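You operate a simulated robot arm through the tools that you are given. There is no shell and no other tool. Be economical: measure what you need, move in short steps, check, and stop when the job is done.

Carry out the task below with a simulated two-armed robot. There is one attempt and no reset: what you move stays moved.

JOB
Stack the jar labelled "Mint" from the top of the low bench on top of the jar that says "Fennel". Put the amber bottle on the shelf of the long bench. Take the soft cheese on the top of the deep bench and put it away on the shelf of the low bench. Put the sealed tub on the top of the low bench away on the shelf of the wall bench. Put one of the pots from the top of the corner bench on the upper shelf of the narrow rack. Stack the box marked "Gloves" from the top of the corner bench on top of the box that says "Ties". Put two of the bags from the top of the corner bench on the top shelf of the narrow rack. Put the wood block from the shelf of the wall bench on the board there. Take the round cup on the top of the long bench and put it away on the shelf under the sink. Take the pear cheese from the top of the long bench and leave it on the top of the steel housing. Put the hand block on the lower shelf of the narrow rack. Any order will do. Set down upright: amber bottle, pear cheese.
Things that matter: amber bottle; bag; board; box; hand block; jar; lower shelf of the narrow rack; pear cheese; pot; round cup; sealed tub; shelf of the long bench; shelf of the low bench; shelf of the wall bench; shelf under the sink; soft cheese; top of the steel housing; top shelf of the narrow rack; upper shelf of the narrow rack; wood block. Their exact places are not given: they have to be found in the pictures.

Only the result counts: the job must be done as asked and must still hold three seconds after the hand-in. Knocking over, shifting, dropping, spilling or breaking anything else fails it.

ROBOT AND FRAMES
Two 7-joint arms with three-finger grippers on one trunk, on a base that drives. Base frame: it is fixed to the floor where the robot stands at the start and does not move with it; the origin is under the middle of the robot, x ahead of it, y to its left, z up; the surface under the hand at the start is at about z = 0.76. Lengths are in m, angles in degrees, forces in N, time in s.
The left shoulder is at the start at [0.086, 0.126, 1.11], the right one opposite. With the tool pointing down near the work surface each hand reaches from about 0.4 to 0.86 m from the robot's upright axis, wherever it stands, measured 20 degrees to its own side. Places, roughly: amber bottle (7x7x23 cm) [0.6, -0.1, 0.9]; bag [3.5, -1.25, 1]; board (24x18x2 cm) [-1.4, 3.5, 0.4]; box [3.5, -2, 1]; hand block (10x6x5 cm) [3.5, -0.6, 0.9]; jar [0.5, 0, 0.75]; lower shelf of the narrow rack [0.8, -2.1, 0.7]; pear cheese (6x6x12 cm) [3.5, 1, 0.9]; pot [3.5, -1.25, 1]; round cup (9x8x7 cm) [3.5, 1.2, 0.9]; sealed tub [0.75, -0.5, 0.75]; shelf of the long bench [3.3, 0.4, 0.4]; shelf of the low bench [0.7, 0, 0.2]; shelf of the wall bench [-1.4, 3.5, 0.4]; shelf under the sink [1.3, -2.2, 0.2]; soft cheese (6x6x5 cm) [-1.4, -0.4, 0.9]; top of the steel housing (37x20 cm) [2.44, 3.62, 1.32]; top shelf of the narrow rack [0.8, -2.1, 1.5]; upper shelf of the narrow rack [0.8, -2.1, 1.1]; wood block (7x4x4 cm) [-1.5, 2.9, 0.4]. Payload 2.94 kg a hand.
Tool frame (each hand has its own): the origin (TCP) lies between the finger pads and is the grasp point; the fingertips stand 0.03 m ahead of it; z points along the fingers, y is the line along which they close. The gripper opens to 0.128 m. The gripper's body begins 0.093 m behind the TCP.
Orientation is told as [roll, pitch, yaw] about the base's x, y, z axes, in that order, counted from this pose: with the fingers straight down and closing along the base's y, the tool's x points along the base's -x, its y along +y and its z along -z.

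CONTROLS
- The arms move only by the tool servo_tool. It takes "left_plan", "right_plan" or both (then of equal length, played together; a hand with none holds still); each is one flat list of numbers, 6 for each row, row after row: the shift along the base's x, y, z in units of 50 mm (1.0 is 50 mm), then the turn, a rotation vector about the base's x, y, z in units of 6 degrees (1.0 is 6 degrees). In form: [dx, dy, dz, rx, ry, rz, dx, dy, dz, rx, ry, rz, ...]. A call has 1 to 12 rows; each row shifts and turns the commanded pose from where the row before left it. "left_grip" and "right_grip" are, for a hand that has rows, the opening in per cent of the stroke, from 0 (shut) to 100 (fully open), set as the call begins (left out, the last holds). A call with a number of a shift or a turn outside -1 to 1 is refused whole. Each row takes 0.2 s and may step no farther than 0.05 m and 8.6 degrees from the row before; otherwise, or with a gripper value out of range, the whole call is refused. Where a pose cannot be reached the arm comes as near as it can. A force on the tool above 40 N (or 10 N above the force at the start of the call, whichever is more), or a blocked arm, ends the call early, and 0.2 s more pass. Each finger halts on what it meets, pressing with about 27 N; the grip force reading is that of the motor and also rises with nothing between the fingers. The clock runs only during rows and for 0.2 s after the last one: add rows that do not move to give the fingers time. The reply holds the time, the measured pose of the TCP, the force on the tool along the base axes, the opening and the grip force, in the units named above and with some noise, with the torque about the TCP (base axes, N m) and any sound that the robot's microphone picked up, and new pictures: "pictures" is both (left out), scene, wrist or none (wrist: the cameras of the hands that moved).
- Cameras (640 x 400 px; columns grow to the right, rows downward): "scene" is now at [0.2106, -0.0153, 1.2566]; the picture's right is [-0.05, -1.00, 0.00], its down [-0.67, 0.04, -0.74] and it looks along [0.74, -0.04, -0.67] (base axes); focal length 214 px, centre (320, 200). "left" rides on the left gripper at [0.069, 0.015, -0.12] in its tool frame; the picture's right is [-0.22, 0.98, 0.00], its down [-0.82, -0.18, -0.54] and it looks along [-0.53, -0.12, 0.84] (tool axes); focal length 251 px, centre (320, 200). "right" rides on the right gripper at [0.069, -0.015, -0.12] in its tool frame; the picture's right is [0.21, 0.98, 0.00], its down [-0.82, 0.18, -0.54] and it looks along [-0.53, 0.12, 0.84] (tool axes); focal length 251 px, centre (320, 200).
- lift_body(by): slides the trunk up (or, below 0, down) by that many m; the arms and the scene camera ride with it, the base frame stays. It gives what a move gives, with no picture.
- drive_base(legs): drives the robot by 1 to 6 legs, each [ahead, left, turn to the left] in m, m and degrees, along the robot's own axes; the way and the turn of a leg run together, so that a leg with both is an arc; at most 1.5 m and 180 degrees a leg. The arms and the cameras ride along, it lands a little off, and it stops where it bumps. It gives what a move gives, and a new picture of the scene camera.
- turn_head(pan, tilt): turns the head with the scene camera to pan (to the left, within 80 degrees either way) and tilt (down, from -29 to 69), counted from straight ahead of the robot. It gives what a move gives, and a new picture of the scene camera.
- locate(camera, pixels): for up to 12 pixels [column, row] of the newest picture of that camera ("zoom" is the newest enlarged one), the place [x, y, z] in the base frame of the surface seen there, good to about 0.002 m, but the place of the scene camera against the robot may be out by one fixed shift of up to 0.018 m in any direction. No time passes.
- inspect(camera, box): a new picture of the part [left, top, right, bottom] of that camera's present view, enlarged. No time passes.
- sign_off(): hands the job in; it is judged then, once.

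Work in short steps. Measure before you move; look again where a grasp or a placing could have gone wrong, and mend it. You have 378 turns and 360 pictures in all, those below and enlarged ones among them. Open the grippers and draw the arms clear of the work before you hand the job in, unless the task says otherwise; then end with one line.

The tools are called as name(argument=value, ...) on one line, values as JSON. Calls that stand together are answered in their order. servo_tool: Moves the arms, as the interface text tells. Its arguments: {"type":"object","properties":{"left_plan":{"type":"array","items":{"type":"number"}},"left_grip":{"type":"number"},"right_plan":{"type":"array","items":{"type":"number"}},"right_grip":{"type":"number"},"pictures":{"type":"string","enum":["both","scene","wrist","none"]}},"required":[]} The other tools are called the same way: lift_body (by) slides the trunk up or down; drive_base (legs) drives the base; turn_head (pan, tilt) turns the head that bears the scene camera; locate (camera, pixels) gives the place of the surface under pixels of a picture; inspect (camera, box) takes an enlarged picture of a part of a camera's view; sign_off () hands the job in.

At the start:

```text
time: 0.0
left_eef_pos: [0.5133, 0.2335, 1.1263]
left_ee_rot: [0.0, 0.0, 0.0]
left_ft_force: [-0.8, -0.4, -0.1]
left_torque: [-0.01, -0.02, 0.01]
left_gripper_width: 0.1283
left_gripper_force: 0.1
right_eef_pos: [0.448, -0.1957, 1.0877]
right_ee_rot: [0.1, 0.0, 0.0]
right_ft_force: [-0.1, 0.9, 0.9]
right_torque: [0.0, 0.0, -0.01]
right_gripper_width: 0.1279
right_gripper_force: 0.0
trunk travel left (down, up): [-0.325, 0.222]
robot x, y, heading: [-0.0008, 0.0036, 0.1]
head pan, tilt: [-3.0, 42.1]
```

scene: 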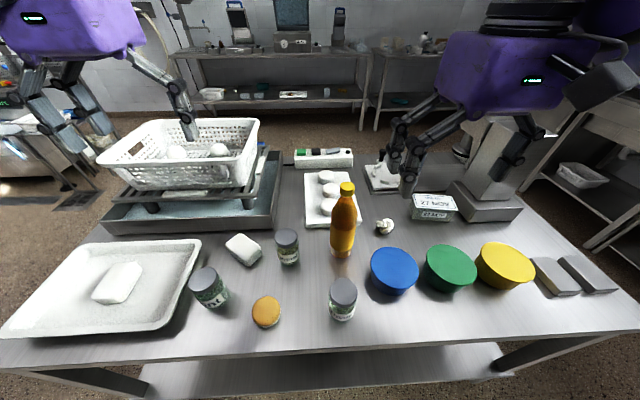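
right: 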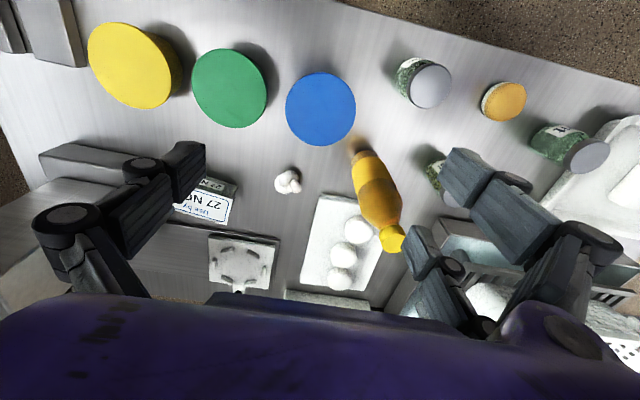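
left: 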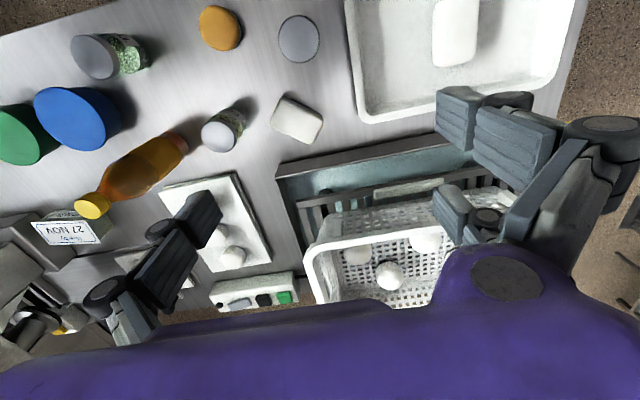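

I start by enlarging the view of the low bench to read the labels.

inspect(camera="scene", box=[180, 170, 400, 340])

inspect(camera="scene", box=[350, 170, 570, 310])

locate(camera="scene", pixels=[[343, 290], [286, 238], [205, 280], [347, 188], [342, 250], [394, 262], [451, 262], [504, 258], [266, 310], [330, 330], [433, 200], [250, 340]])

```text
2.35 times, centred on (290, 255) of scene
```

zoom: 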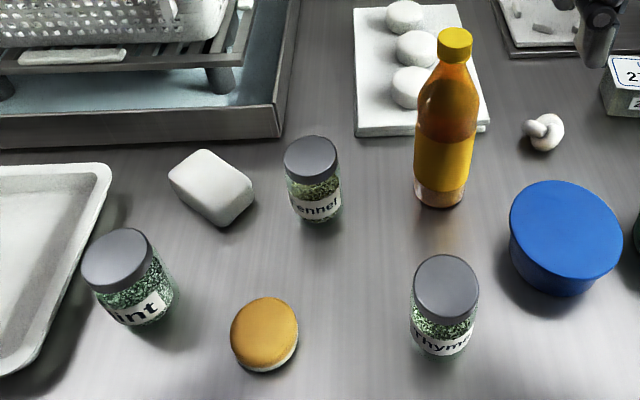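

```text
2.86 times, centred on (460, 240) of scene
```

zoom: 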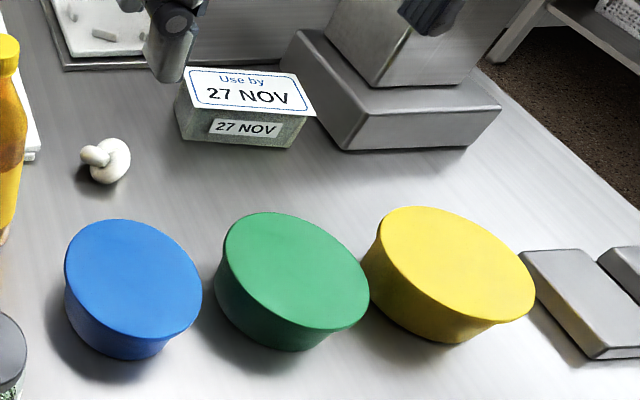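

```text
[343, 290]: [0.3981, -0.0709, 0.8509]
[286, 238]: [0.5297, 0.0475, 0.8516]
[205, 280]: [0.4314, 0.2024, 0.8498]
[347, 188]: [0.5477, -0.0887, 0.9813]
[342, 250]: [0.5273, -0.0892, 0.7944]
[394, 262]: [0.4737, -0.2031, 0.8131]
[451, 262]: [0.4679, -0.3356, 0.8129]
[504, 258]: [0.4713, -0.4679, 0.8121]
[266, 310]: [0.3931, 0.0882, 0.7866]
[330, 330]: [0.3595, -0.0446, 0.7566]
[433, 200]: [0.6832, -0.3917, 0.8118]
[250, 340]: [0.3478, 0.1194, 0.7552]
```

The jars read Mint (205,290), Fennel (286,245) and Thyme (343,300), and a dated tub stands at (433,205). I look around with the head to survey the room.

turn_head(pan=75, tilt=20)

turn_head(pan=-75, tilt=20)

turn_head(pan=0, tilt=10)

```text
time: 1.5
left_eef_pos: [0.5128, 0.2331, 1.1269]
left_ee_rot: [0.0, 0.0, 0.1]
left_ft_force: [-0.3, 0.4, -0.8]
left_torque: [-0.03, -0.03, -0.03]
left_gripper_width: 0.1282
left_gripper_force: 0.1
right_eef_pos: [0.4481, -0.1954, 1.0887]
right_ee_rot: [-0.1, -0.1, 0.0]
right_ft_force: [-0.3, 0.4, 0.0]
right_torque: [0.01, 0.02, -0.02]
right_gripper_width: 0.1282
right_gripper_force: 0.0
trunk travel left (down, up): [-0.325, 0.222]
robot x, y, heading: [0.0003, -0.0029, -0.0]
head pan, tilt: [75.0, 20.0]
```

scene: 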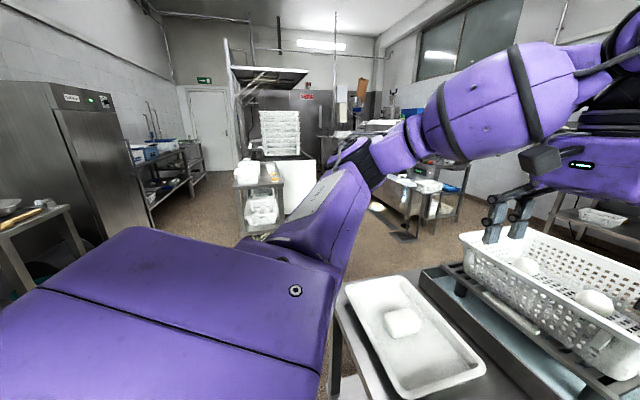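

```text
time: 3.9
left_eef_pos: [0.5129, 0.2325, 1.1268]
left_ee_rot: [0.0, 0.0, 0.1]
left_ft_force: [-1.5, 0.0, 0.6]
left_torque: [-0.01, 0.03, 0.0]
left_gripper_width: 0.1278
left_gripper_force: 0.0
right_eef_pos: [0.4474, -0.1959, 1.0878]
right_ee_rot: [0.0, 0.0, 0.0]
right_ft_force: [0.3, 0.5, -1.1]
right_torque: [0.03, -0.01, 0.0]
right_gripper_width: 0.1277
right_gripper_force: 0.1
trunk travel left (down, up): [-0.325, 0.222]
robot x, y, heading: [-0.0007, 0.0012, 0.2]
head pan, tilt: [-75.0, 20.0]
```

scene: 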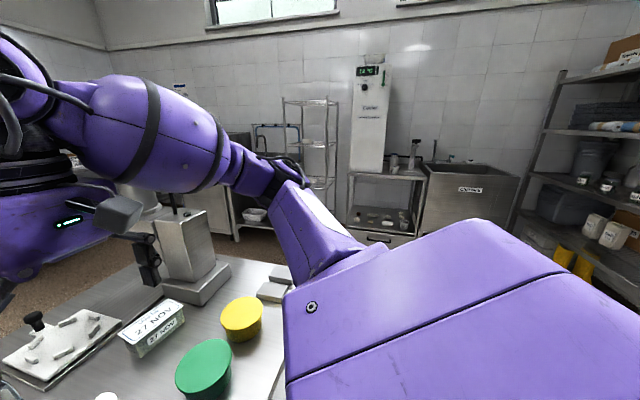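

```text
time: 5.3
left_eef_pos: [0.5135, 0.2333, 1.1267]
left_ee_rot: [0.0, 0.1, 0.1]
left_ft_force: [0.3, -0.4, -0.5]
left_torque: [-0.01, -0.01, -0.01]
left_gripper_width: 0.1281
left_gripper_force: 0.0
right_eef_pos: [0.4471, -0.1955, 1.088]
right_ee_rot: [0.0, 0.0, 0.0]
right_ft_force: [-0.1, 0.1, -0.1]
right_torque: [0.0, -0.02, 0.0]
right_gripper_width: 0.1281
right_gripper_force: 0.1
trunk travel left (down, up): [-0.325, 0.222]
robot x, y, heading: [0.001, 0.0009, 0.2]
head pan, tilt: [0.0, 10.0]
```

scene: 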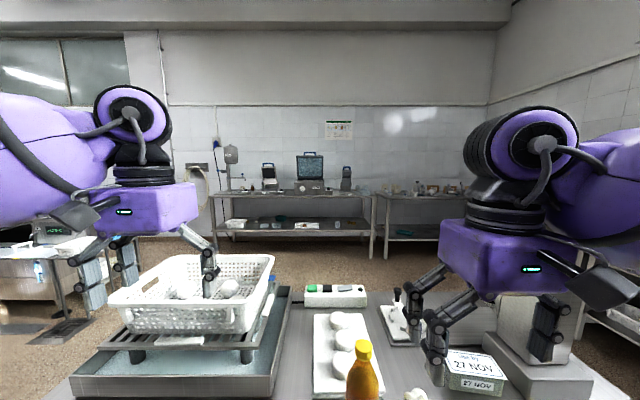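

I measure the same lids with the wrist cameras to calibrate the scene camera's shift.

locate(camera="left", pixels=[[299, 38], [218, 132], [88, 57], [282, 38], [318, 38], [299, 18], [299, 60], [300, 120], [240, 295], [270, 45], [78, 118], [92, 208]])

locate(camera="right", pixels=[[430, 86], [205, 205], [320, 108], [228, 88], [131, 64], [588, 156], [393, 240], [170, 208], [230, 215], [370, 150], [237, 188]])

inspect(camera="left", box=[60, 0, 340, 175])

turn_head(pan=0, tilt=45)

```text
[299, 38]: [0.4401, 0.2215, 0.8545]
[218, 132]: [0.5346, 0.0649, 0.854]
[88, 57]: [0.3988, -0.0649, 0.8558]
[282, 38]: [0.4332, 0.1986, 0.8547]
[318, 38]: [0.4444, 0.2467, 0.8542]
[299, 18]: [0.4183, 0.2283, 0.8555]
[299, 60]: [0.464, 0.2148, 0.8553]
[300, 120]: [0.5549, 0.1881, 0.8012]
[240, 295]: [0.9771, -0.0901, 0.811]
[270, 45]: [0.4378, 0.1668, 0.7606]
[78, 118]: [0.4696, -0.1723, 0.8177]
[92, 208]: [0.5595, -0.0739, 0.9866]
```

```text
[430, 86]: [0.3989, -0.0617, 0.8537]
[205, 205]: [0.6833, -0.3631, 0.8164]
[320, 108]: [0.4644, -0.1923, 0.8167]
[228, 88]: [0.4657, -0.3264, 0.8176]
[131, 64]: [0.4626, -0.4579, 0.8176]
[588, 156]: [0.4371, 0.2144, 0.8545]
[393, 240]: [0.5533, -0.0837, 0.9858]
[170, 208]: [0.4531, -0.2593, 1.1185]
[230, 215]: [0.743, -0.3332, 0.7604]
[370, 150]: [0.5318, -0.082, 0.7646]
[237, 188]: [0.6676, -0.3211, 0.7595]
```

```text
2.29 times, centred on (200, 88) of left
```

zoom: 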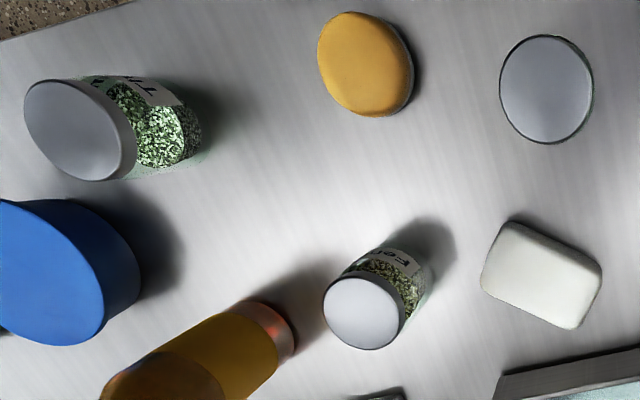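

```text
time: 6.3
left_eef_pos: [0.513, 0.2329, 1.1265]
left_ee_rot: [0.0, 0.1, 0.2]
left_ft_force: [-0.4, -0.3, 0.3]
left_torque: [0.01, 0.0, -0.04]
left_gripper_width: 0.128
left_gripper_force: 0.0
right_eef_pos: [0.447, -0.1953, 1.0881]
right_ee_rot: [0.0, -0.1, 0.0]
right_ft_force: [-0.1, 0.1, 1.3]
right_torque: [0.0, 0.0, 0.03]
right_gripper_width: 0.1281
right_gripper_force: 0.0
trunk travel left (down, up): [-0.325, 0.222]
robot x, y, heading: [-0.0026, -0.001, -0.3]
head pan, tilt: [0.0, 45.0]
```

scene: 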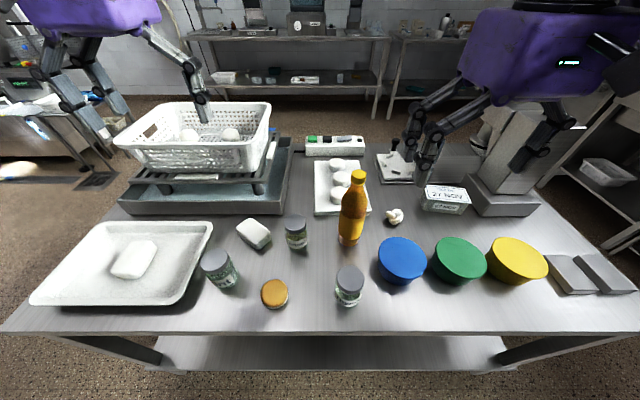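

Table is z≈0.760, Mint lid centre ≈[0.440,0.2215,0.8545], Fennel ≈[0.538,0.063]. I bring the left hand over Mint and check.

servo_tool(left_plan=[-0.292, -0.046, -0.7, 0, 0, 0, -0.292, -0.046, -0.7, 0, 0, 0, -0.292, -0.046, -0.7, 0, 0, 0, -0.292, -0.046, -0.7, 0, 0, 0, -0.292, -0.046, -0.7, 0, 0, 0, 0, 0, 0, 0, 0, 0], left_grip=65, pictures="wrist")

```text
time: 7.7
left_eef_pos: [0.4404, 0.2221, 0.9516]
left_ee_rot: [-0.1, 0.0, 0.2]
left_ft_force: [-0.1, 0.0, 0.7]
left_torque: [-0.01, -0.01, 0.01]
left_gripper_width: 0.0834
left_gripper_force: 0.1
right_eef_pos: [0.4466, -0.1966, 1.0879]
right_ee_rot: [0.0, -0.1, 0.0]
right_ft_force: [0.4, -0.1, 0.4]
right_torque: [-0.01, -0.02, -0.01]
right_gripper_width: 0.1282
right_gripper_force: 0.0
trunk travel left (down, up): [-0.325, 0.222]
robot x, y, heading: [-0.0021, -0.0024, -0.0]
head pan, tilt: [0.0, 45.0]
```

left: 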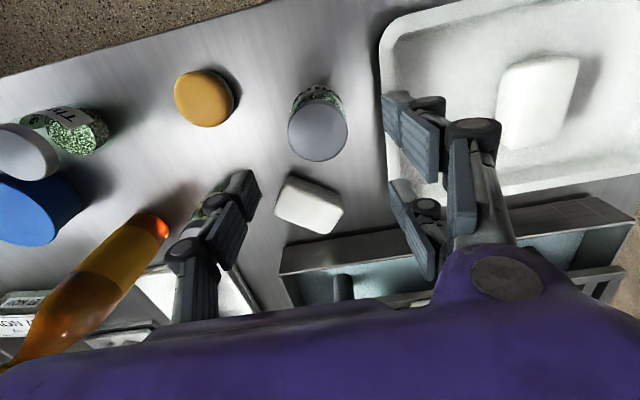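

Lid at (318,132); verify its place from this close view.

locate(camera="left", pixels=[[318, 132], [289, 132], [347, 132], [318, 106], [318, 159], [380, 90], [372, 60]])

```text
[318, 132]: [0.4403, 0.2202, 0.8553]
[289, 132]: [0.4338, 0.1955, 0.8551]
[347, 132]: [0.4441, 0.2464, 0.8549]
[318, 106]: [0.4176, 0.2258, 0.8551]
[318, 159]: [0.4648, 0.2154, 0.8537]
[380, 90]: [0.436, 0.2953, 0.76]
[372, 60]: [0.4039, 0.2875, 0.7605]
```

Jar is centred; descend and close.

servo_tool(left_plan=[0, 0, -0.85, 0, 0, 0, 0, 0, -0.85, 0, 0, 0, 0, 0, -0.83, 0, 0, 0, 0, 0, 0, 0, 0, 0], pictures="none")

servo_tool(left_plan=[0, 0, 0, 0, 0, 0, 0, 0, 0, 0, 0, 0, 0, 0, 0, 0, 0, 0], left_grip=0, pictures="none")

servo_tool(left_plan=[0, 0, 1, 0, 0, 0, 0, 0, 1, 0, 0, 0, 0, 0, 0.6, 0, 0, 0, 0, 0, 0, 0, 0, 0], pictures="wrist")

```text
time: 8.7
left_eef_pos: [0.4352, 0.2199, 0.8257]
left_ee_rot: [0.0, 0.0, 0.1]
left_ft_force: [0.1, 0.2, -0.5]
left_torque: [0.01, -0.02, 0.01]
left_gripper_width: 0.0829
left_gripper_force: 0.0
right_eef_pos: [0.4469, -0.1958, 1.088]
right_ee_rot: [-0.1, -0.1, 0.0]
right_ft_force: [-0.9, 0.0, 0.6]
right_torque: [-0.02, -0.04, 0.0]
right_gripper_width: 0.128
right_gripper_force: 0.0
trunk travel left (down, up): [-0.325, 0.222]
robot x, y, heading: [-0.0009, -0.0004, -0.1]
head pan, tilt: [0.0, 45.0]
```

```text
time: 9.5
left_eef_pos: [0.4367, 0.2211, 0.8254]
left_ee_rot: [0.0, 0.0, 0.1]
left_ft_force: [1.1, -1.2, -0.4]
left_torque: [-0.07, -0.04, -0.01]
left_gripper_width: 0.0533
left_gripper_force: 27.3
right_eef_pos: [0.4475, -0.195, 1.0877]
right_ee_rot: [0.0, 0.0, 0.0]
right_ft_force: [0.4, 0.9, 0.3]
right_torque: [-0.01, 0.03, -0.02]
right_gripper_width: 0.128
right_gripper_force: 0.1
trunk travel left (down, up): [-0.325, 0.222]
robot x, y, heading: [0.0007, 0.0023, 0.0]
head pan, tilt: [0.0, 45.0]
```

```text
time: 10.5
left_eef_pos: [0.4394, 0.224, 0.9524]
left_ee_rot: [0.0, 0.1, 0.2]
left_ft_force: [0.7, 0.6, -0.3]
left_torque: [0.0, -0.03, 0.02]
left_gripper_width: 0.0
left_gripper_force: 2.5
right_eef_pos: [0.4473, -0.1958, 1.0877]
right_ee_rot: [-0.1, 0.1, -0.1]
right_ft_force: [0.2, 0.4, 0.1]
right_torque: [-0.03, 0.01, -0.01]
right_gripper_width: 0.1279
right_gripper_force: 0.0
trunk travel left (down, up): [-0.325, 0.222]
robot x, y, heading: [-0.0006, -0.0028, 0.0]
head pan, tilt: [0.0, 45.0]
```

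left: 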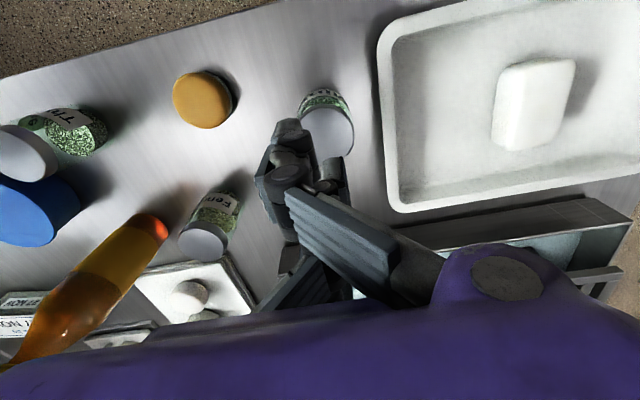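

The jar slipped out during the quick lift but stands. I re-locate it and will grip again, lifting slowly.

inspect(camera="left", box=[220, 60, 400, 200])

servo_tool(left_plan=[0, 0, 0, 0, 0, 0, 0, 0, 0, 0, 0, 0], left_grip=65, pictures="wrist")

```text
2.86 times, centred on (310, 130) of left
```

zoom: 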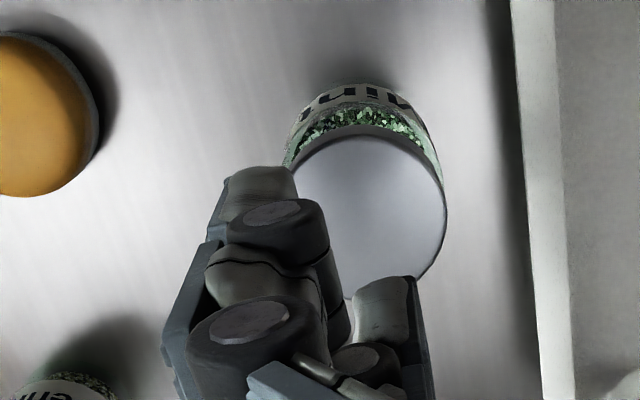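

```text
time: 11.1
left_eef_pos: [0.4396, 0.225, 0.9542]
left_ee_rot: [-0.1, -0.1, 0.0]
left_ft_force: [-0.2, 0.6, -0.1]
left_torque: [-0.02, 0.06, 0.0]
left_gripper_width: 0.0588
left_gripper_force: 0.0
right_eef_pos: [0.4467, -0.1963, 1.0865]
right_ee_rot: [0.0, 0.0, 0.0]
right_ft_force: [-0.1, 0.0, 0.2]
right_torque: [0.02, 0.0, 0.01]
right_gripper_width: 0.1281
right_gripper_force: 0.1
trunk travel left (down, up): [-0.325, 0.222]
robot x, y, heading: [-0.0017, -0.0002, -0.0]
head pan, tilt: [0.0, 45.0]
```

left: 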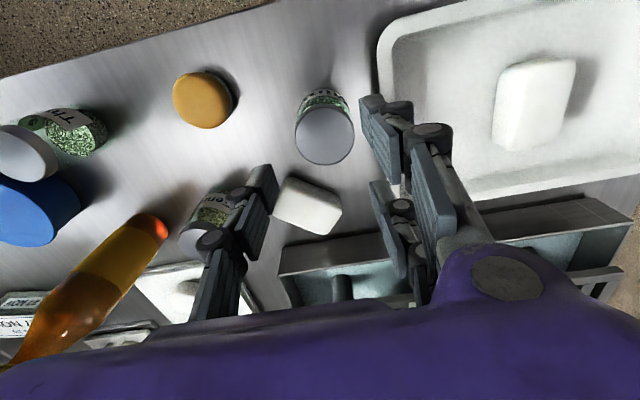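

locate(camera="left", pixels=[[325, 135], [296, 135], [354, 135], [325, 109], [325, 163], [310, 100]])

```text
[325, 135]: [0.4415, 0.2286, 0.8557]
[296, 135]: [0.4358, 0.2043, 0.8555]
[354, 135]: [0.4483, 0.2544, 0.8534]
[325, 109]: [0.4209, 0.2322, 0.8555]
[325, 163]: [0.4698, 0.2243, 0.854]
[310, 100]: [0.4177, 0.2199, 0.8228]
```

Lid centre now [0.444,0.229]; grip lower on the body and lift gently.

servo_tool(left_plan=[0.08, 0.14, 0, 0, 0, 0, 0, 0, -0.8, 0, 0, 0, 0, 0, -0.8, 0, 0, 0, 0, 0, -0.8, 0, 0, 0, 0, 0, -0.6, 0, 0, 0, 0, 0, 0, 0, 0, 0], pictures="none")

servo_tool(left_plan=[0, 0, 0, 0, 0, 0, 0, 0, 0, 0, 0, 0, 0, 0, 0, 0, 0, 0, 0, 0, 0, 0, 0, 0], left_grip=0, pictures="none")

servo_tool(left_plan=[0, 0, 0.1, 0, 0, 0, 0, 0, 0.2, 0, 0, 0, 0, 0, 0.2, 0, 0, 0, 0, 0, 0.2, 0, 0, 0, 0, 0, 0.1, 0, 0, 0], pictures="wrist")

```text
time: 12.5
left_eef_pos: [0.4421, 0.2294, 0.8064]
left_ee_rot: [0.0, 0.0, 0.2]
left_ft_force: [0.4, -0.3, 0.4]
left_torque: [0.01, -0.02, -0.04]
left_gripper_width: 0.0834
left_gripper_force: 0.1
right_eef_pos: [0.447, -0.1962, 1.0882]
right_ee_rot: [0.0, 0.0, 0.0]
right_ft_force: [0.3, -0.5, 0.4]
right_torque: [0.03, 0.01, 0.01]
right_gripper_width: 0.1278
right_gripper_force: 0.1
trunk travel left (down, up): [-0.325, 0.222]
robot x, y, heading: [0.0013, -0.0015, -0.1]
head pan, tilt: [0.0, 45.0]
```

```text
time: 13.5
left_eef_pos: [0.4426, 0.229, 0.8065]
left_ee_rot: [0.1, -0.1, 0.1]
left_ft_force: [0.9, 0.2, -1.0]
left_torque: [0.01, -0.08, 0.01]
left_gripper_width: 0.0516
left_gripper_force: 27.1
right_eef_pos: [0.4476, -0.1954, 1.0872]
right_ee_rot: [0.0, 0.1, 0.0]
right_ft_force: [-0.6, -0.9, 0.2]
right_torque: [0.0, -0.01, 0.02]
right_gripper_width: 0.1282
right_gripper_force: 0.0
trunk travel left (down, up): [-0.325, 0.222]
robot x, y, heading: [0.0008, -0.0007, -0.2]
head pan, tilt: [0.0, 45.0]
```

```text
time: 14.7
left_eef_pos: [0.445, 0.2289, 0.845]
left_ee_rot: [0.1, 0.0, 0.1]
left_ft_force: [0.3, 0.6, -1.5]
left_torque: [-0.02, -0.01, -0.01]
left_gripper_width: 0.0516
left_gripper_force: 26.6
right_eef_pos: [0.4457, -0.195, 1.0875]
right_ee_rot: [0.0, 0.0, -0.1]
right_ft_force: [0.2, 0.4, -0.6]
right_torque: [-0.01, -0.01, 0.01]
right_gripper_width: 0.1278
right_gripper_force: 0.1
trunk travel left (down, up): [-0.325, 0.222]
robot x, y, heading: [-0.0008, 0.0005, -0.1]
head pan, tilt: [0.0, 45.0]
```

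left: 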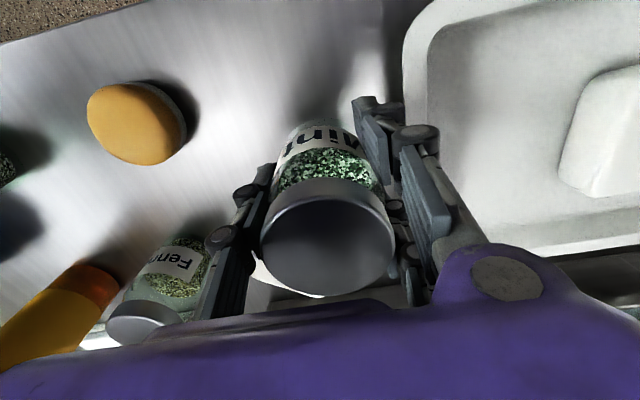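

Held firmly now. Lift to 0.95 and look at Fennel.

servo_tool(left_plan=[0, 0, 0.3, 0, 0, 0, 0, 0, 0.6, 0, 0, 0, 0, 0, 0.6, 0, 0, 0, 0, 0, 0.6, 0, 0, 0, 0, 0, 0, 0, 0, 0], pictures="wrist")

inspect(camera="scene", box=[180, 160, 380, 285])

```text
time: 15.9
left_eef_pos: [0.4449, 0.2315, 0.9502]
left_ee_rot: [0.1, 0.0, 0.0]
left_ft_force: [0.6, 0.7, -1.9]
left_torque: [0.0, 0.0, 0.01]
left_gripper_width: 0.0516
left_gripper_force: 27.2
right_eef_pos: [0.4466, -0.1969, 1.0882]
right_ee_rot: [0.0, 0.0, 0.0]
right_ft_force: [-0.7, 0.2, 0.5]
right_torque: [0.02, -0.01, 0.01]
right_gripper_width: 0.1281
right_gripper_force: 0.0
trunk travel left (down, up): [-0.325, 0.222]
robot x, y, heading: [0.0004, -0.0022, 0.1]
head pan, tilt: [0.0, 45.0]
```

left: 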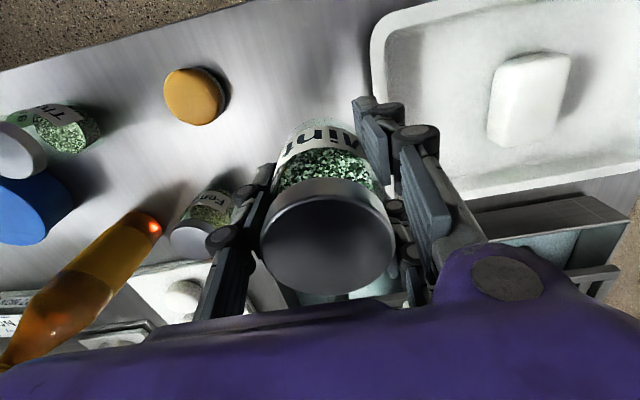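

```text
3.20 times, centred on (280, 222) of scene
```

zoom: 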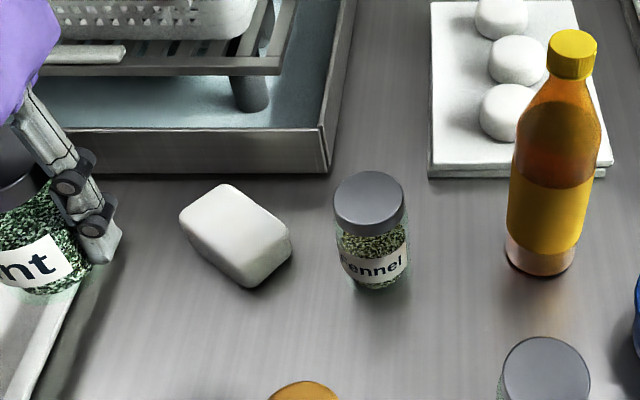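

locate(camera="zoom", pixels=[[370, 198], [336, 198], [403, 198], [370, 174], [370, 222], [547, 366], [573, 45], [505, 366], [588, 366]])

locate(camera="left", pixels=[[190, 240], [172, 240], [190, 228], [190, 256], [206, 240], [20, 150], [46, 155], [16, 125], [28, 178]])

```text
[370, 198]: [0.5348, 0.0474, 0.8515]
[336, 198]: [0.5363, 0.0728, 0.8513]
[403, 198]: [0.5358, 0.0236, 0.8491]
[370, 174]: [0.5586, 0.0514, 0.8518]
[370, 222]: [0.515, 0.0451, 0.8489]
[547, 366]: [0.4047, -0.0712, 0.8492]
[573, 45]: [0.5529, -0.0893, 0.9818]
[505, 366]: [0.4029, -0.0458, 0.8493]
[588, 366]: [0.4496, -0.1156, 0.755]
```

```text
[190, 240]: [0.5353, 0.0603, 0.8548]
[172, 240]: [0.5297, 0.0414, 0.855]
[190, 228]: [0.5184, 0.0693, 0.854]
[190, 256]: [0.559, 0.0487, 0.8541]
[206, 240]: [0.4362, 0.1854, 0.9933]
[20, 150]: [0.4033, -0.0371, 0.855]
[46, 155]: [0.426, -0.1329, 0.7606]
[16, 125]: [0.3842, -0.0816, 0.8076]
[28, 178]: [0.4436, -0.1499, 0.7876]
```

Fennel centre ≈[0.539,0.062]. Carry Mint over it and lower to just above contact.

servo_tool(left_plan=[0.379, -0.668, 0, 0, 0, 0, 0.379, -0.668, 0, 0, 0, 0, 0.379, -0.668, 0, 0, 0, 0, 0.379, -0.668, 0, 0, 0, 0, 0.379, -0.668, 0, 0, 0, 0, 0, 0, 0, 0, 0, 0, 0, 0, -0.3, 0, 0, 0, 0, 0, -0.3, 0, 0, 0, 0, 0, -0.2, 0, 0, 0, 0, 0, 0, 0, 0, 0], pictures="both")

inspect(camera="scene", box=[220, 140, 380, 260])

```text
time: 18.1
left_eef_pos: [0.5384, 0.0618, 0.9096]
left_ee_rot: [0.0, 0.0, 0.1]
left_ft_force: [0.6, -0.9, -1.6]
left_torque: [-0.03, 0.01, 0.08]
left_gripper_width: 0.0514
left_gripper_force: 27.1
right_eef_pos: [0.4467, -0.195, 1.0881]
right_ee_rot: [0.0, 0.0, -0.1]
right_ft_force: [-0.2, -0.1, -0.3]
right_torque: [0.01, 0.03, 0.0]
right_gripper_width: 0.1281
right_gripper_force: 0.0
trunk travel left (down, up): [-0.325, 0.222]
robot x, y, heading: [-0.0009, 0.0019, 0.1]
head pan, tilt: [0.0, 45.0]
```

scene: 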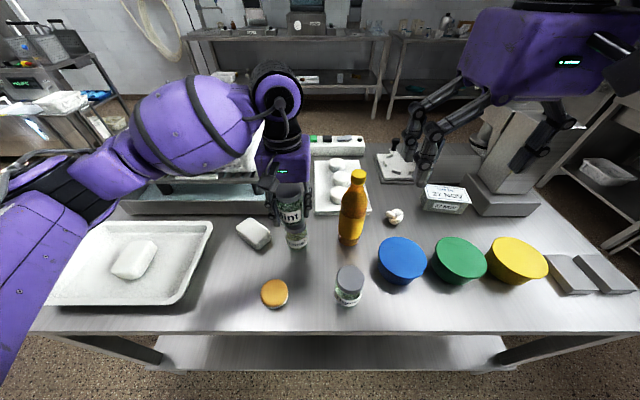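
left: 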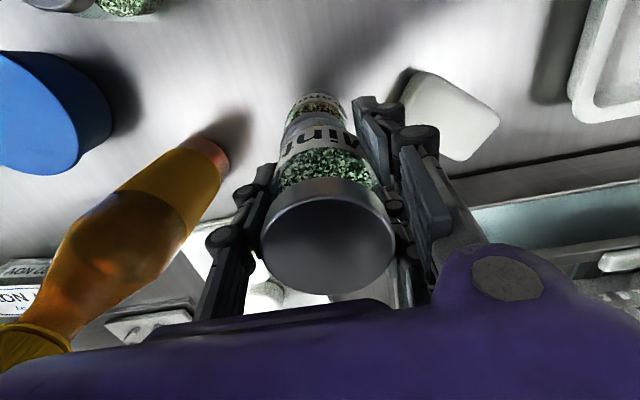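

```text
3.33 times, centred on (300, 200) of scene
```

zoom: 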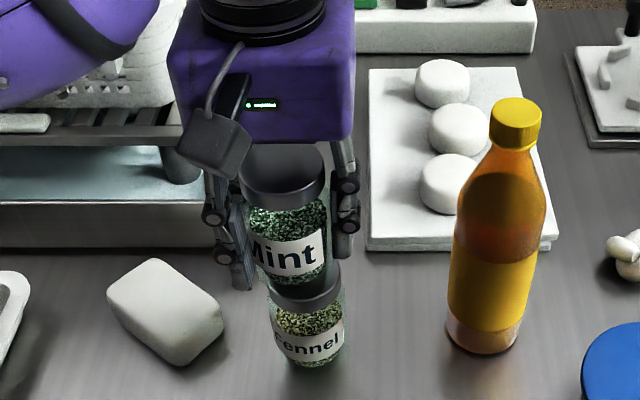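

Mint may sit a bit left of Fennel; zoom closer to check alignment.

inspect(camera="scene", box=[270, 180, 325, 255])

inspect(camera="left", box=[240, 70, 420, 200])

```text
5.33 times, centred on (298, 218) of scene
```

zoom: 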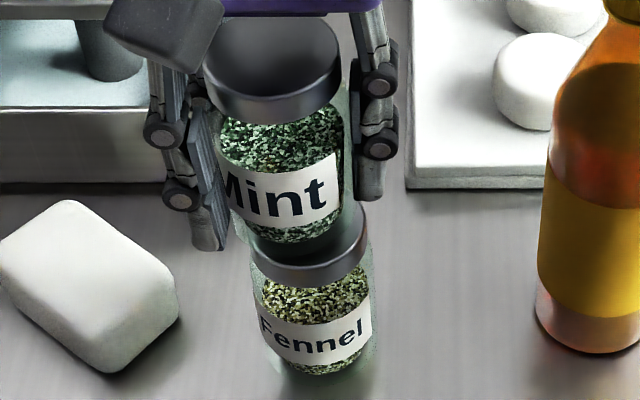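

```text
3.08 times, centred on (330, 135) of left
```

zoom: 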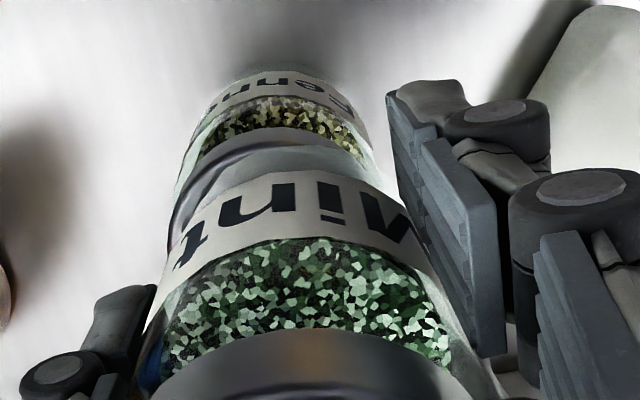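

locate(camera="zoom", pixels=[[185, 215], [300, 135], [420, 100], [360, 110], [280, 90], [300, 70]])

inspect(camera="scene", box=[270, 180, 325, 255])

locate(camera="zoom", pixels=[[275, 105], [212, 85], [340, 75], [310, 265], [256, 255], [364, 250], [310, 285], [285, 230], [340, 225], [245, 225]])

```text
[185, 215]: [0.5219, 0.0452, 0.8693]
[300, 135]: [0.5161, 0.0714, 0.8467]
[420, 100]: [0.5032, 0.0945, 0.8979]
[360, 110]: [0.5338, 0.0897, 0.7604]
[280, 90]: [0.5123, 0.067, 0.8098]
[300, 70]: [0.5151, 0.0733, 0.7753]
```

```text
5.33 times, centred on (298, 218) of scene
```

zoom: 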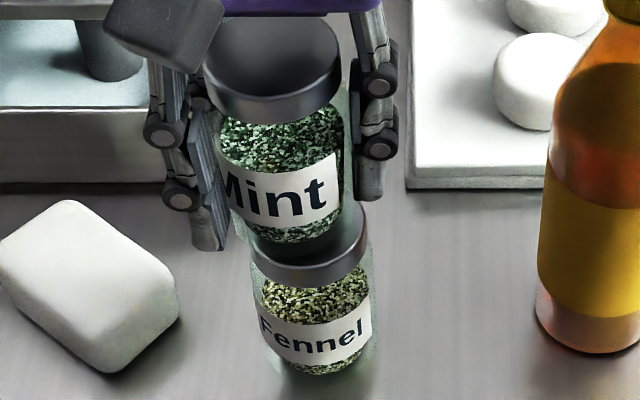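

```text
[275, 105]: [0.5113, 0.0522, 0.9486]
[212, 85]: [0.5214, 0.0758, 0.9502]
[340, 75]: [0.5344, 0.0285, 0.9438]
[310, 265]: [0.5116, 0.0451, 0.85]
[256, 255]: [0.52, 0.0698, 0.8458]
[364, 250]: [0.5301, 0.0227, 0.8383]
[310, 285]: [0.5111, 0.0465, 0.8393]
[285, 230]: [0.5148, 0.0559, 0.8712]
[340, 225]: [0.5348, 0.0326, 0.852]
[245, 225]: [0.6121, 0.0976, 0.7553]
```

Mint is ~6 mm too far in +y relative to Fennel; shift, lower and release.

servo_tool(left_plan=[0, -0.12, 0, 0, 0, 0, 0, 0, -0.1, 0, 0, 0, 0, 0, -0.06, 0, 0, 0, 0, 0, -0.04, 0, 0, 0, 0, 0, 0, 0, 0, 0], pictures="wrist")

inspect(camera="scene", box=[270, 180, 325, 255])

```text
time: 19.3
left_eef_pos: [0.5391, 0.0573, 0.9012]
left_ee_rot: [-0.1, -0.2, 0.2]
left_ft_force: [2.9, 1.1, 12.9]
left_torque: [0.24, -0.12, -0.02]
left_gripper_width: 0.0515
left_gripper_force: 27.2
right_eef_pos: [0.4475, -0.1953, 1.0874]
right_ee_rot: [-0.1, -0.1, 0.0]
right_ft_force: [0.3, -0.3, -0.5]
right_torque: [0.0, 0.01, 0.03]
right_gripper_width: 0.1281
right_gripper_force: 0.0
trunk travel left (down, up): [-0.325, 0.222]
robot x, y, heading: [-0.0014, -0.0021, -0.2]
head pan, tilt: [0.0, 45.0]
```

left: 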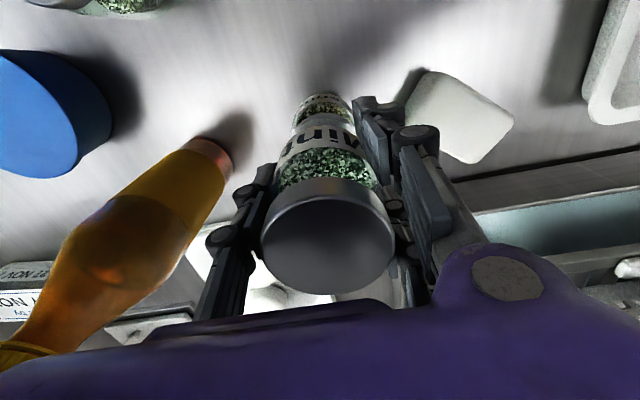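

```text
5.33 times, centred on (298, 218) of scene
```

zoom: 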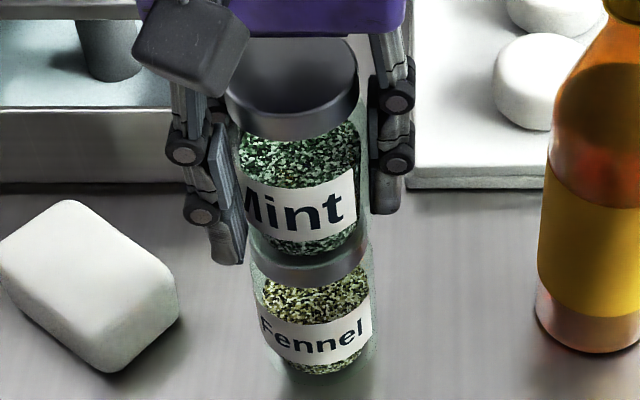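

Contact (12.9 N) and well aligned. Release and rise straight up.

servo_tool(left_plan=[0, 0, 0.04, 0, 0, 0, 0, 0, 0, 0, 0, 0, 0, 0, 0, 0, 0, 0, 0, 0, 0, 0, 0, 0], left_grip=62, pictures="none")

servo_tool(left_plan=[0, 0, 0.5, 0, 0, 0, 0, 0, 0.8, 0, 0, 0, 0, 0, 1, 0, 0, 0, 0, 0, 1, 0, 0, 0, -0.4, 0.7, 0, 0, 0, 0, -0.4, 0.8, 0, 0, 0, 0, -0.4, 0.8, 0, 0, 0, 0], pictures="scene")

```text
time: 20.3
left_eef_pos: [0.5391, 0.0561, 0.9031]
left_ee_rot: [0.0, 0.0, 0.1]
left_ft_force: [0.6, -0.4, 0.1]
left_torque: [-0.02, 0.01, -0.01]
left_gripper_width: 0.0795
left_gripper_force: 0.1
right_eef_pos: [0.4475, -0.195, 1.0883]
right_ee_rot: [0.0, -0.1, 0.0]
right_ft_force: [0.3, 0.8, 0.1]
right_torque: [0.01, 0.01, 0.02]
right_gripper_width: 0.1279
right_gripper_force: 0.1
trunk travel left (down, up): [-0.325, 0.222]
robot x, y, heading: [0.0007, -0.001, 0.3]
head pan, tilt: [0.0, 45.0]
```

```text
time: 21.9
left_eef_pos: [0.4796, 0.1721, 1.0692]
left_ee_rot: [-0.2, 0.1, 0.1]
left_ft_force: [-0.4, 0.0, 0.2]
left_torque: [-0.02, -0.01, 0.02]
left_gripper_width: 0.0794
left_gripper_force: 0.1
right_eef_pos: [0.4467, -0.1933, 1.0887]
right_ee_rot: [-0.1, -0.2, 0.0]
right_ft_force: [0.7, 0.1, 0.4]
right_torque: [-0.05, -0.03, 0.0]
right_gripper_width: 0.1282
right_gripper_force: 0.1
trunk travel left (down, up): [-0.325, 0.222]
robot x, y, heading: [0.0031, -0.0004, 0.1]
head pan, tilt: [0.0, 45.0]
```

scene: 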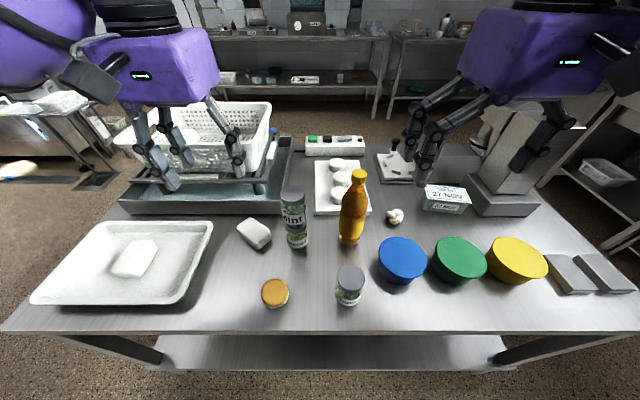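

Stack done. Now for the soft cheese behind: back off, turn left 90° and look toward the deep bench.

drive_base(legs=[[-0.25, 0, 0], [0, 0, 90]])

turn_head(pan=75, tilt=25)

```text
time: 27.6
left_eef_pos: [-0.4191, 0.4814, 1.0683]
left_ee_rot: [0.0, 0.0, 90.3]
left_ft_force: [0.2, 0.7, 0.3]
left_torque: [-0.01, 0.0, -0.01]
left_gripper_width: 0.0796
left_gripper_force: 0.1
right_eef_pos: [-0.0514, 0.4486, 1.087]
right_ee_rot: [0.0, 0.0, 90.1]
right_ft_force: [0.0, 0.3, 0.4]
right_torque: [0.0, 0.01, -0.02]
right_gripper_width: 0.1283
right_gripper_force: 0.2
trunk travel left (down, up): [-0.325, 0.222]
robot x, y, heading: [-0.2497, -0.0019, 90.0]
head pan, tilt: [0.0, 45.0]
```

scene: 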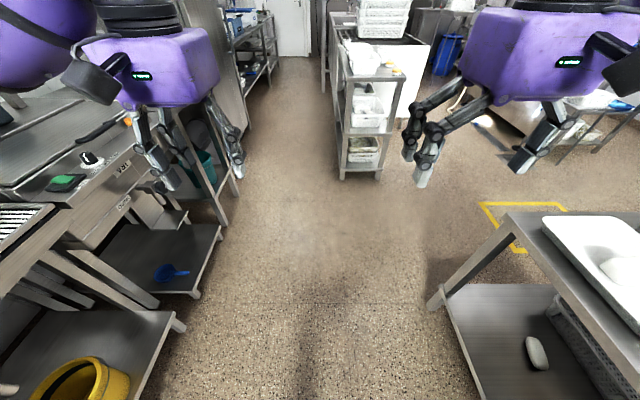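

```text
time: 29.1
left_eef_pos: [-0.4186, 0.4812, 1.0678]
left_ee_rot: [0.0, 0.0, 90.3]
left_ft_force: [0.1, -0.3, 0.4]
left_torque: [0.0, 0.02, 0.02]
left_gripper_width: 0.0797
left_gripper_force: 0.0
right_eef_pos: [-0.0525, 0.4489, 1.0878]
right_ee_rot: [-0.1, 0.0, 90.1]
right_ft_force: [-0.2, -0.1, 0.6]
right_torque: [0.02, 0.01, 0.0]
right_gripper_width: 0.1279
right_gripper_force: 0.0
trunk travel left (down, up): [-0.325, 0.222]
robot x, y, heading: [-0.2443, 0.0024, 90.3]
head pan, tilt: [75.0, 25.0]
```

scene: 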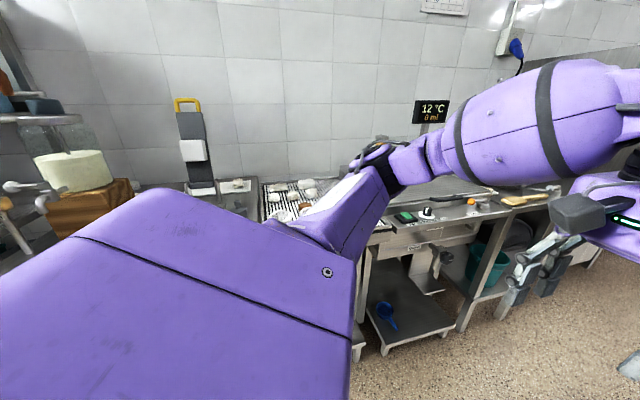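

Continue turning to face the deep bench.

turn_head(pan=0, tilt=38)

drive_base(legs=[[0, 0, 90]])

```text
time: 30.5
left_eef_pos: [-0.4183, 0.4819, 1.0695]
left_ee_rot: [0.1, -0.1, 90.2]
left_ft_force: [-0.5, 0.2, -0.4]
left_torque: [-0.01, 0.01, 0.01]
left_gripper_width: 0.0794
left_gripper_force: 0.1
right_eef_pos: [-0.0521, 0.4478, 1.0884]
right_ee_rot: [0.0, 0.0, 90.1]
right_ft_force: [1.0, 0.3, 0.5]
right_torque: [0.0, 0.04, -0.02]
right_gripper_width: 0.128
right_gripper_force: 0.0
trunk travel left (down, up): [-0.325, 0.222]
robot x, y, heading: [-0.246, 0.0008, 90.2]
head pan, tilt: [0.0, 38.0]
```

scene: 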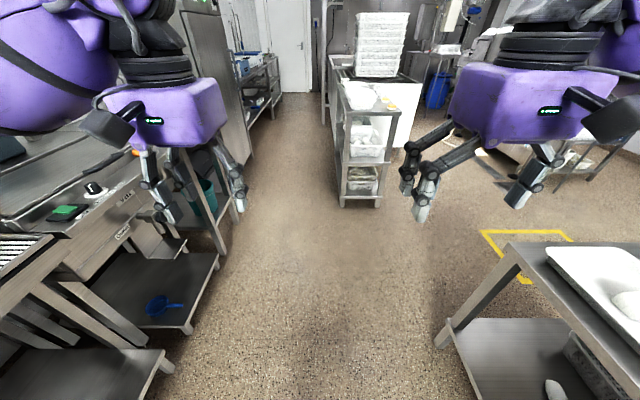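

```text
time: 34.8
left_eef_pos: [-0.7244, -0.1817, 1.0694]
left_ee_rot: [0.1, 0.1, -178.6]
left_ft_force: [0.0, 0.2, 1.1]
left_torque: [0.0, -0.01, -0.01]
left_gripper_width: 0.0794
left_gripper_force: 0.0
right_eef_pos: [-0.6991, 0.1855, 1.0874]
right_ee_rot: [0.0, 0.0, -178.6]
right_ft_force: [1.1, -0.4, -0.4]
right_torque: [0.01, -0.01, 0.01]
right_gripper_width: 0.1278
right_gripper_force: 0.0
trunk travel left (down, up): [-0.325, 0.222]
robot x, y, heading: [-0.247, 0.0018, -178.7]
head pan, tilt: [0.0, 38.0]
```

scene: 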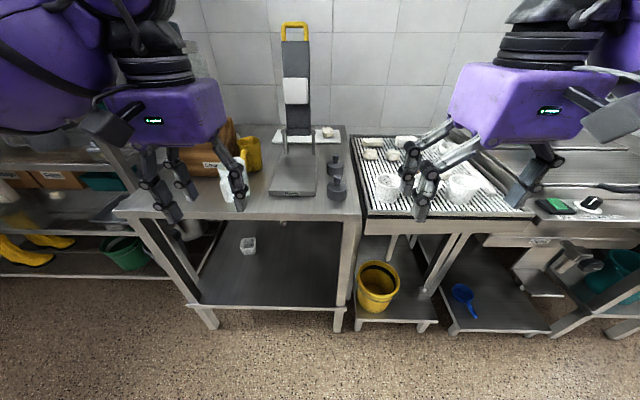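

inspect(camera="scene", box=[160, 100, 480, 260])

locate(camera="scene", pixels=[[290, 216], [360, 212], [240, 130], [335, 165], [335, 190], [326, 132], [140, 210], [295, 180], [225, 180], [372, 155], [392, 155]])

```text
2.00 times, centred on (320, 180) of scene
```

zoom: 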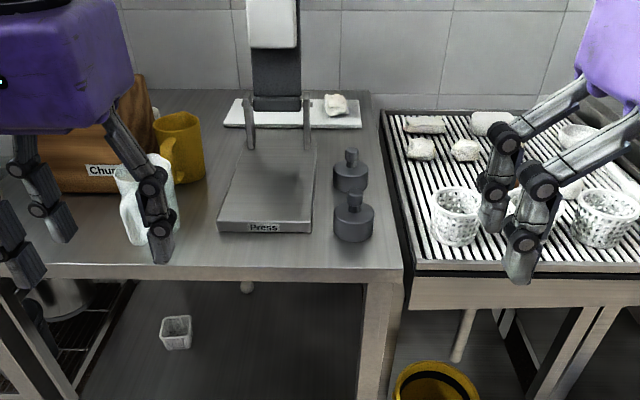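

```text
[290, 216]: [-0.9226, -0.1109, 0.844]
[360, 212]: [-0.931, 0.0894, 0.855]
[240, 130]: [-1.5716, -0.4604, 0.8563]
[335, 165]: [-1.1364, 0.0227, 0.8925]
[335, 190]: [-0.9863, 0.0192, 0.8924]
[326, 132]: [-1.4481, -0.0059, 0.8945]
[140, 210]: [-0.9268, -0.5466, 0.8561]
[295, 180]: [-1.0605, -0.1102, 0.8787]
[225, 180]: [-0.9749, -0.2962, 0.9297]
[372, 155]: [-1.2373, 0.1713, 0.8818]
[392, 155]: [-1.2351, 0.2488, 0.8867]
```

inspect(camera="scene", box=[260, 110, 360, 175])

inspect(camera="scene", box=[0, 120, 260, 280])

```text
6.15 times, centred on (310, 142) of scene
```

zoom: 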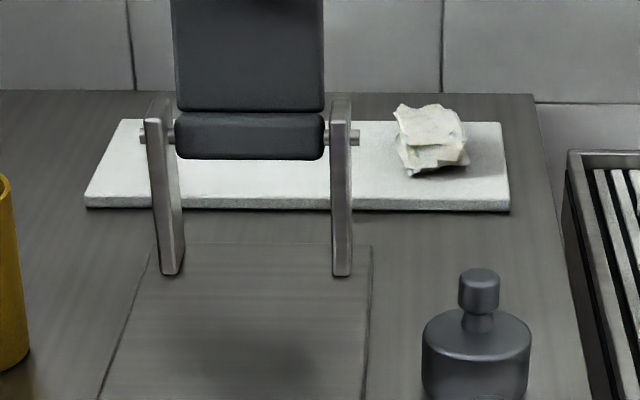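

```text
2.46 times, centred on (130, 200) of scene
```

zoom: 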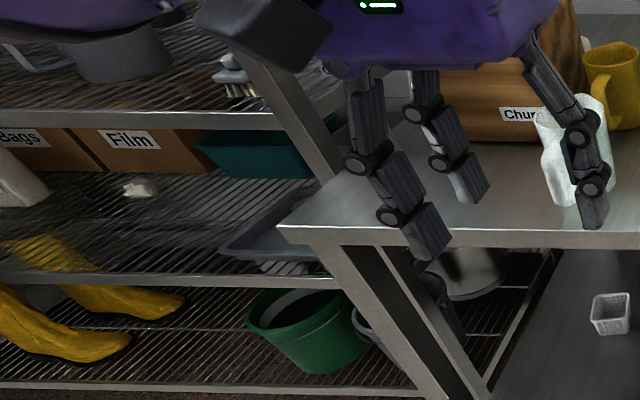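

The crumbly piece at (328,130) on the white slab, ≈[-1.448,-0.006], matches the soft cheese. Check heights of neighbours before driving in.

locate(camera="scene", pixels=[[328, 128], [326, 137], [230, 125], [205, 165], [225, 162], [250, 135], [296, 150], [333, 157], [345, 140], [300, 60]])

servo_tool(left_plan=[0, 0, 1, 0, 0, 0, 0, 0, 1, 0, 0, 0, 0, 0, 1, 0, 0, 0, 0, 0, 1, 0, 0, 0], right_plan=[0, 0, 0.5, 0, 0, 0, 0, 0, 0.5, 0, 0, 0, 0, 0, 0, 0, 0, 0, 0, 0, 0, 0, 0, 0], right_grip=80, pictures="scene")

```text
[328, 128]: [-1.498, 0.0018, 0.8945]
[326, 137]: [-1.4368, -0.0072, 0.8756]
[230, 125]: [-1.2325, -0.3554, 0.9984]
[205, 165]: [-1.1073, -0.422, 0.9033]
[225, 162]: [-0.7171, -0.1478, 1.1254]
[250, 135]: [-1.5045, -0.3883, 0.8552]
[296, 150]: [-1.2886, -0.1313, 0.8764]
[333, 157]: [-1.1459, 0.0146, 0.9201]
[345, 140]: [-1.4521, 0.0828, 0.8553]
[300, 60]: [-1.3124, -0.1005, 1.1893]
```

```text
time: 35.8
left_eef_pos: [-0.7257, -0.1826, 1.2715]
left_ee_rot: [-0.2, 0.0, -178.6]
left_ft_force: [-0.4, 0.0, -0.2]
left_torque: [-0.03, 0.0, 0.01]
left_gripper_width: 0.0794
left_gripper_force: 0.0
right_eef_pos: [-0.6967, 0.1862, 1.1378]
right_ee_rot: [-0.1, -0.1, -178.7]
right_ft_force: [-0.1, 1.4, 0.2]
right_torque: [-0.05, 0.04, 0.01]
right_gripper_width: 0.1027
right_gripper_force: 0.1
trunk travel left (down, up): [-0.325, 0.222]
robot x, y, heading: [-0.2452, -0.0006, -178.6]
head pan, tilt: [0.0, 38.0]
```

scene: 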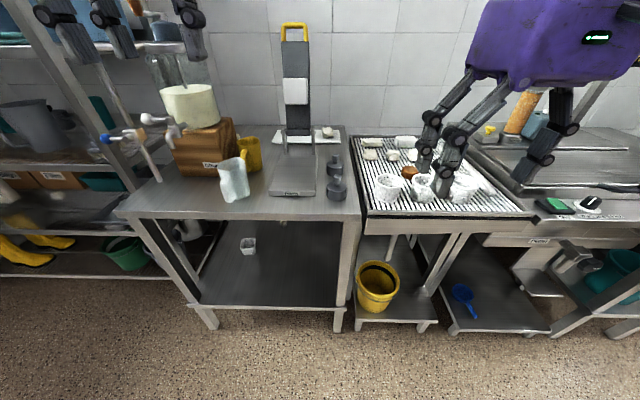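

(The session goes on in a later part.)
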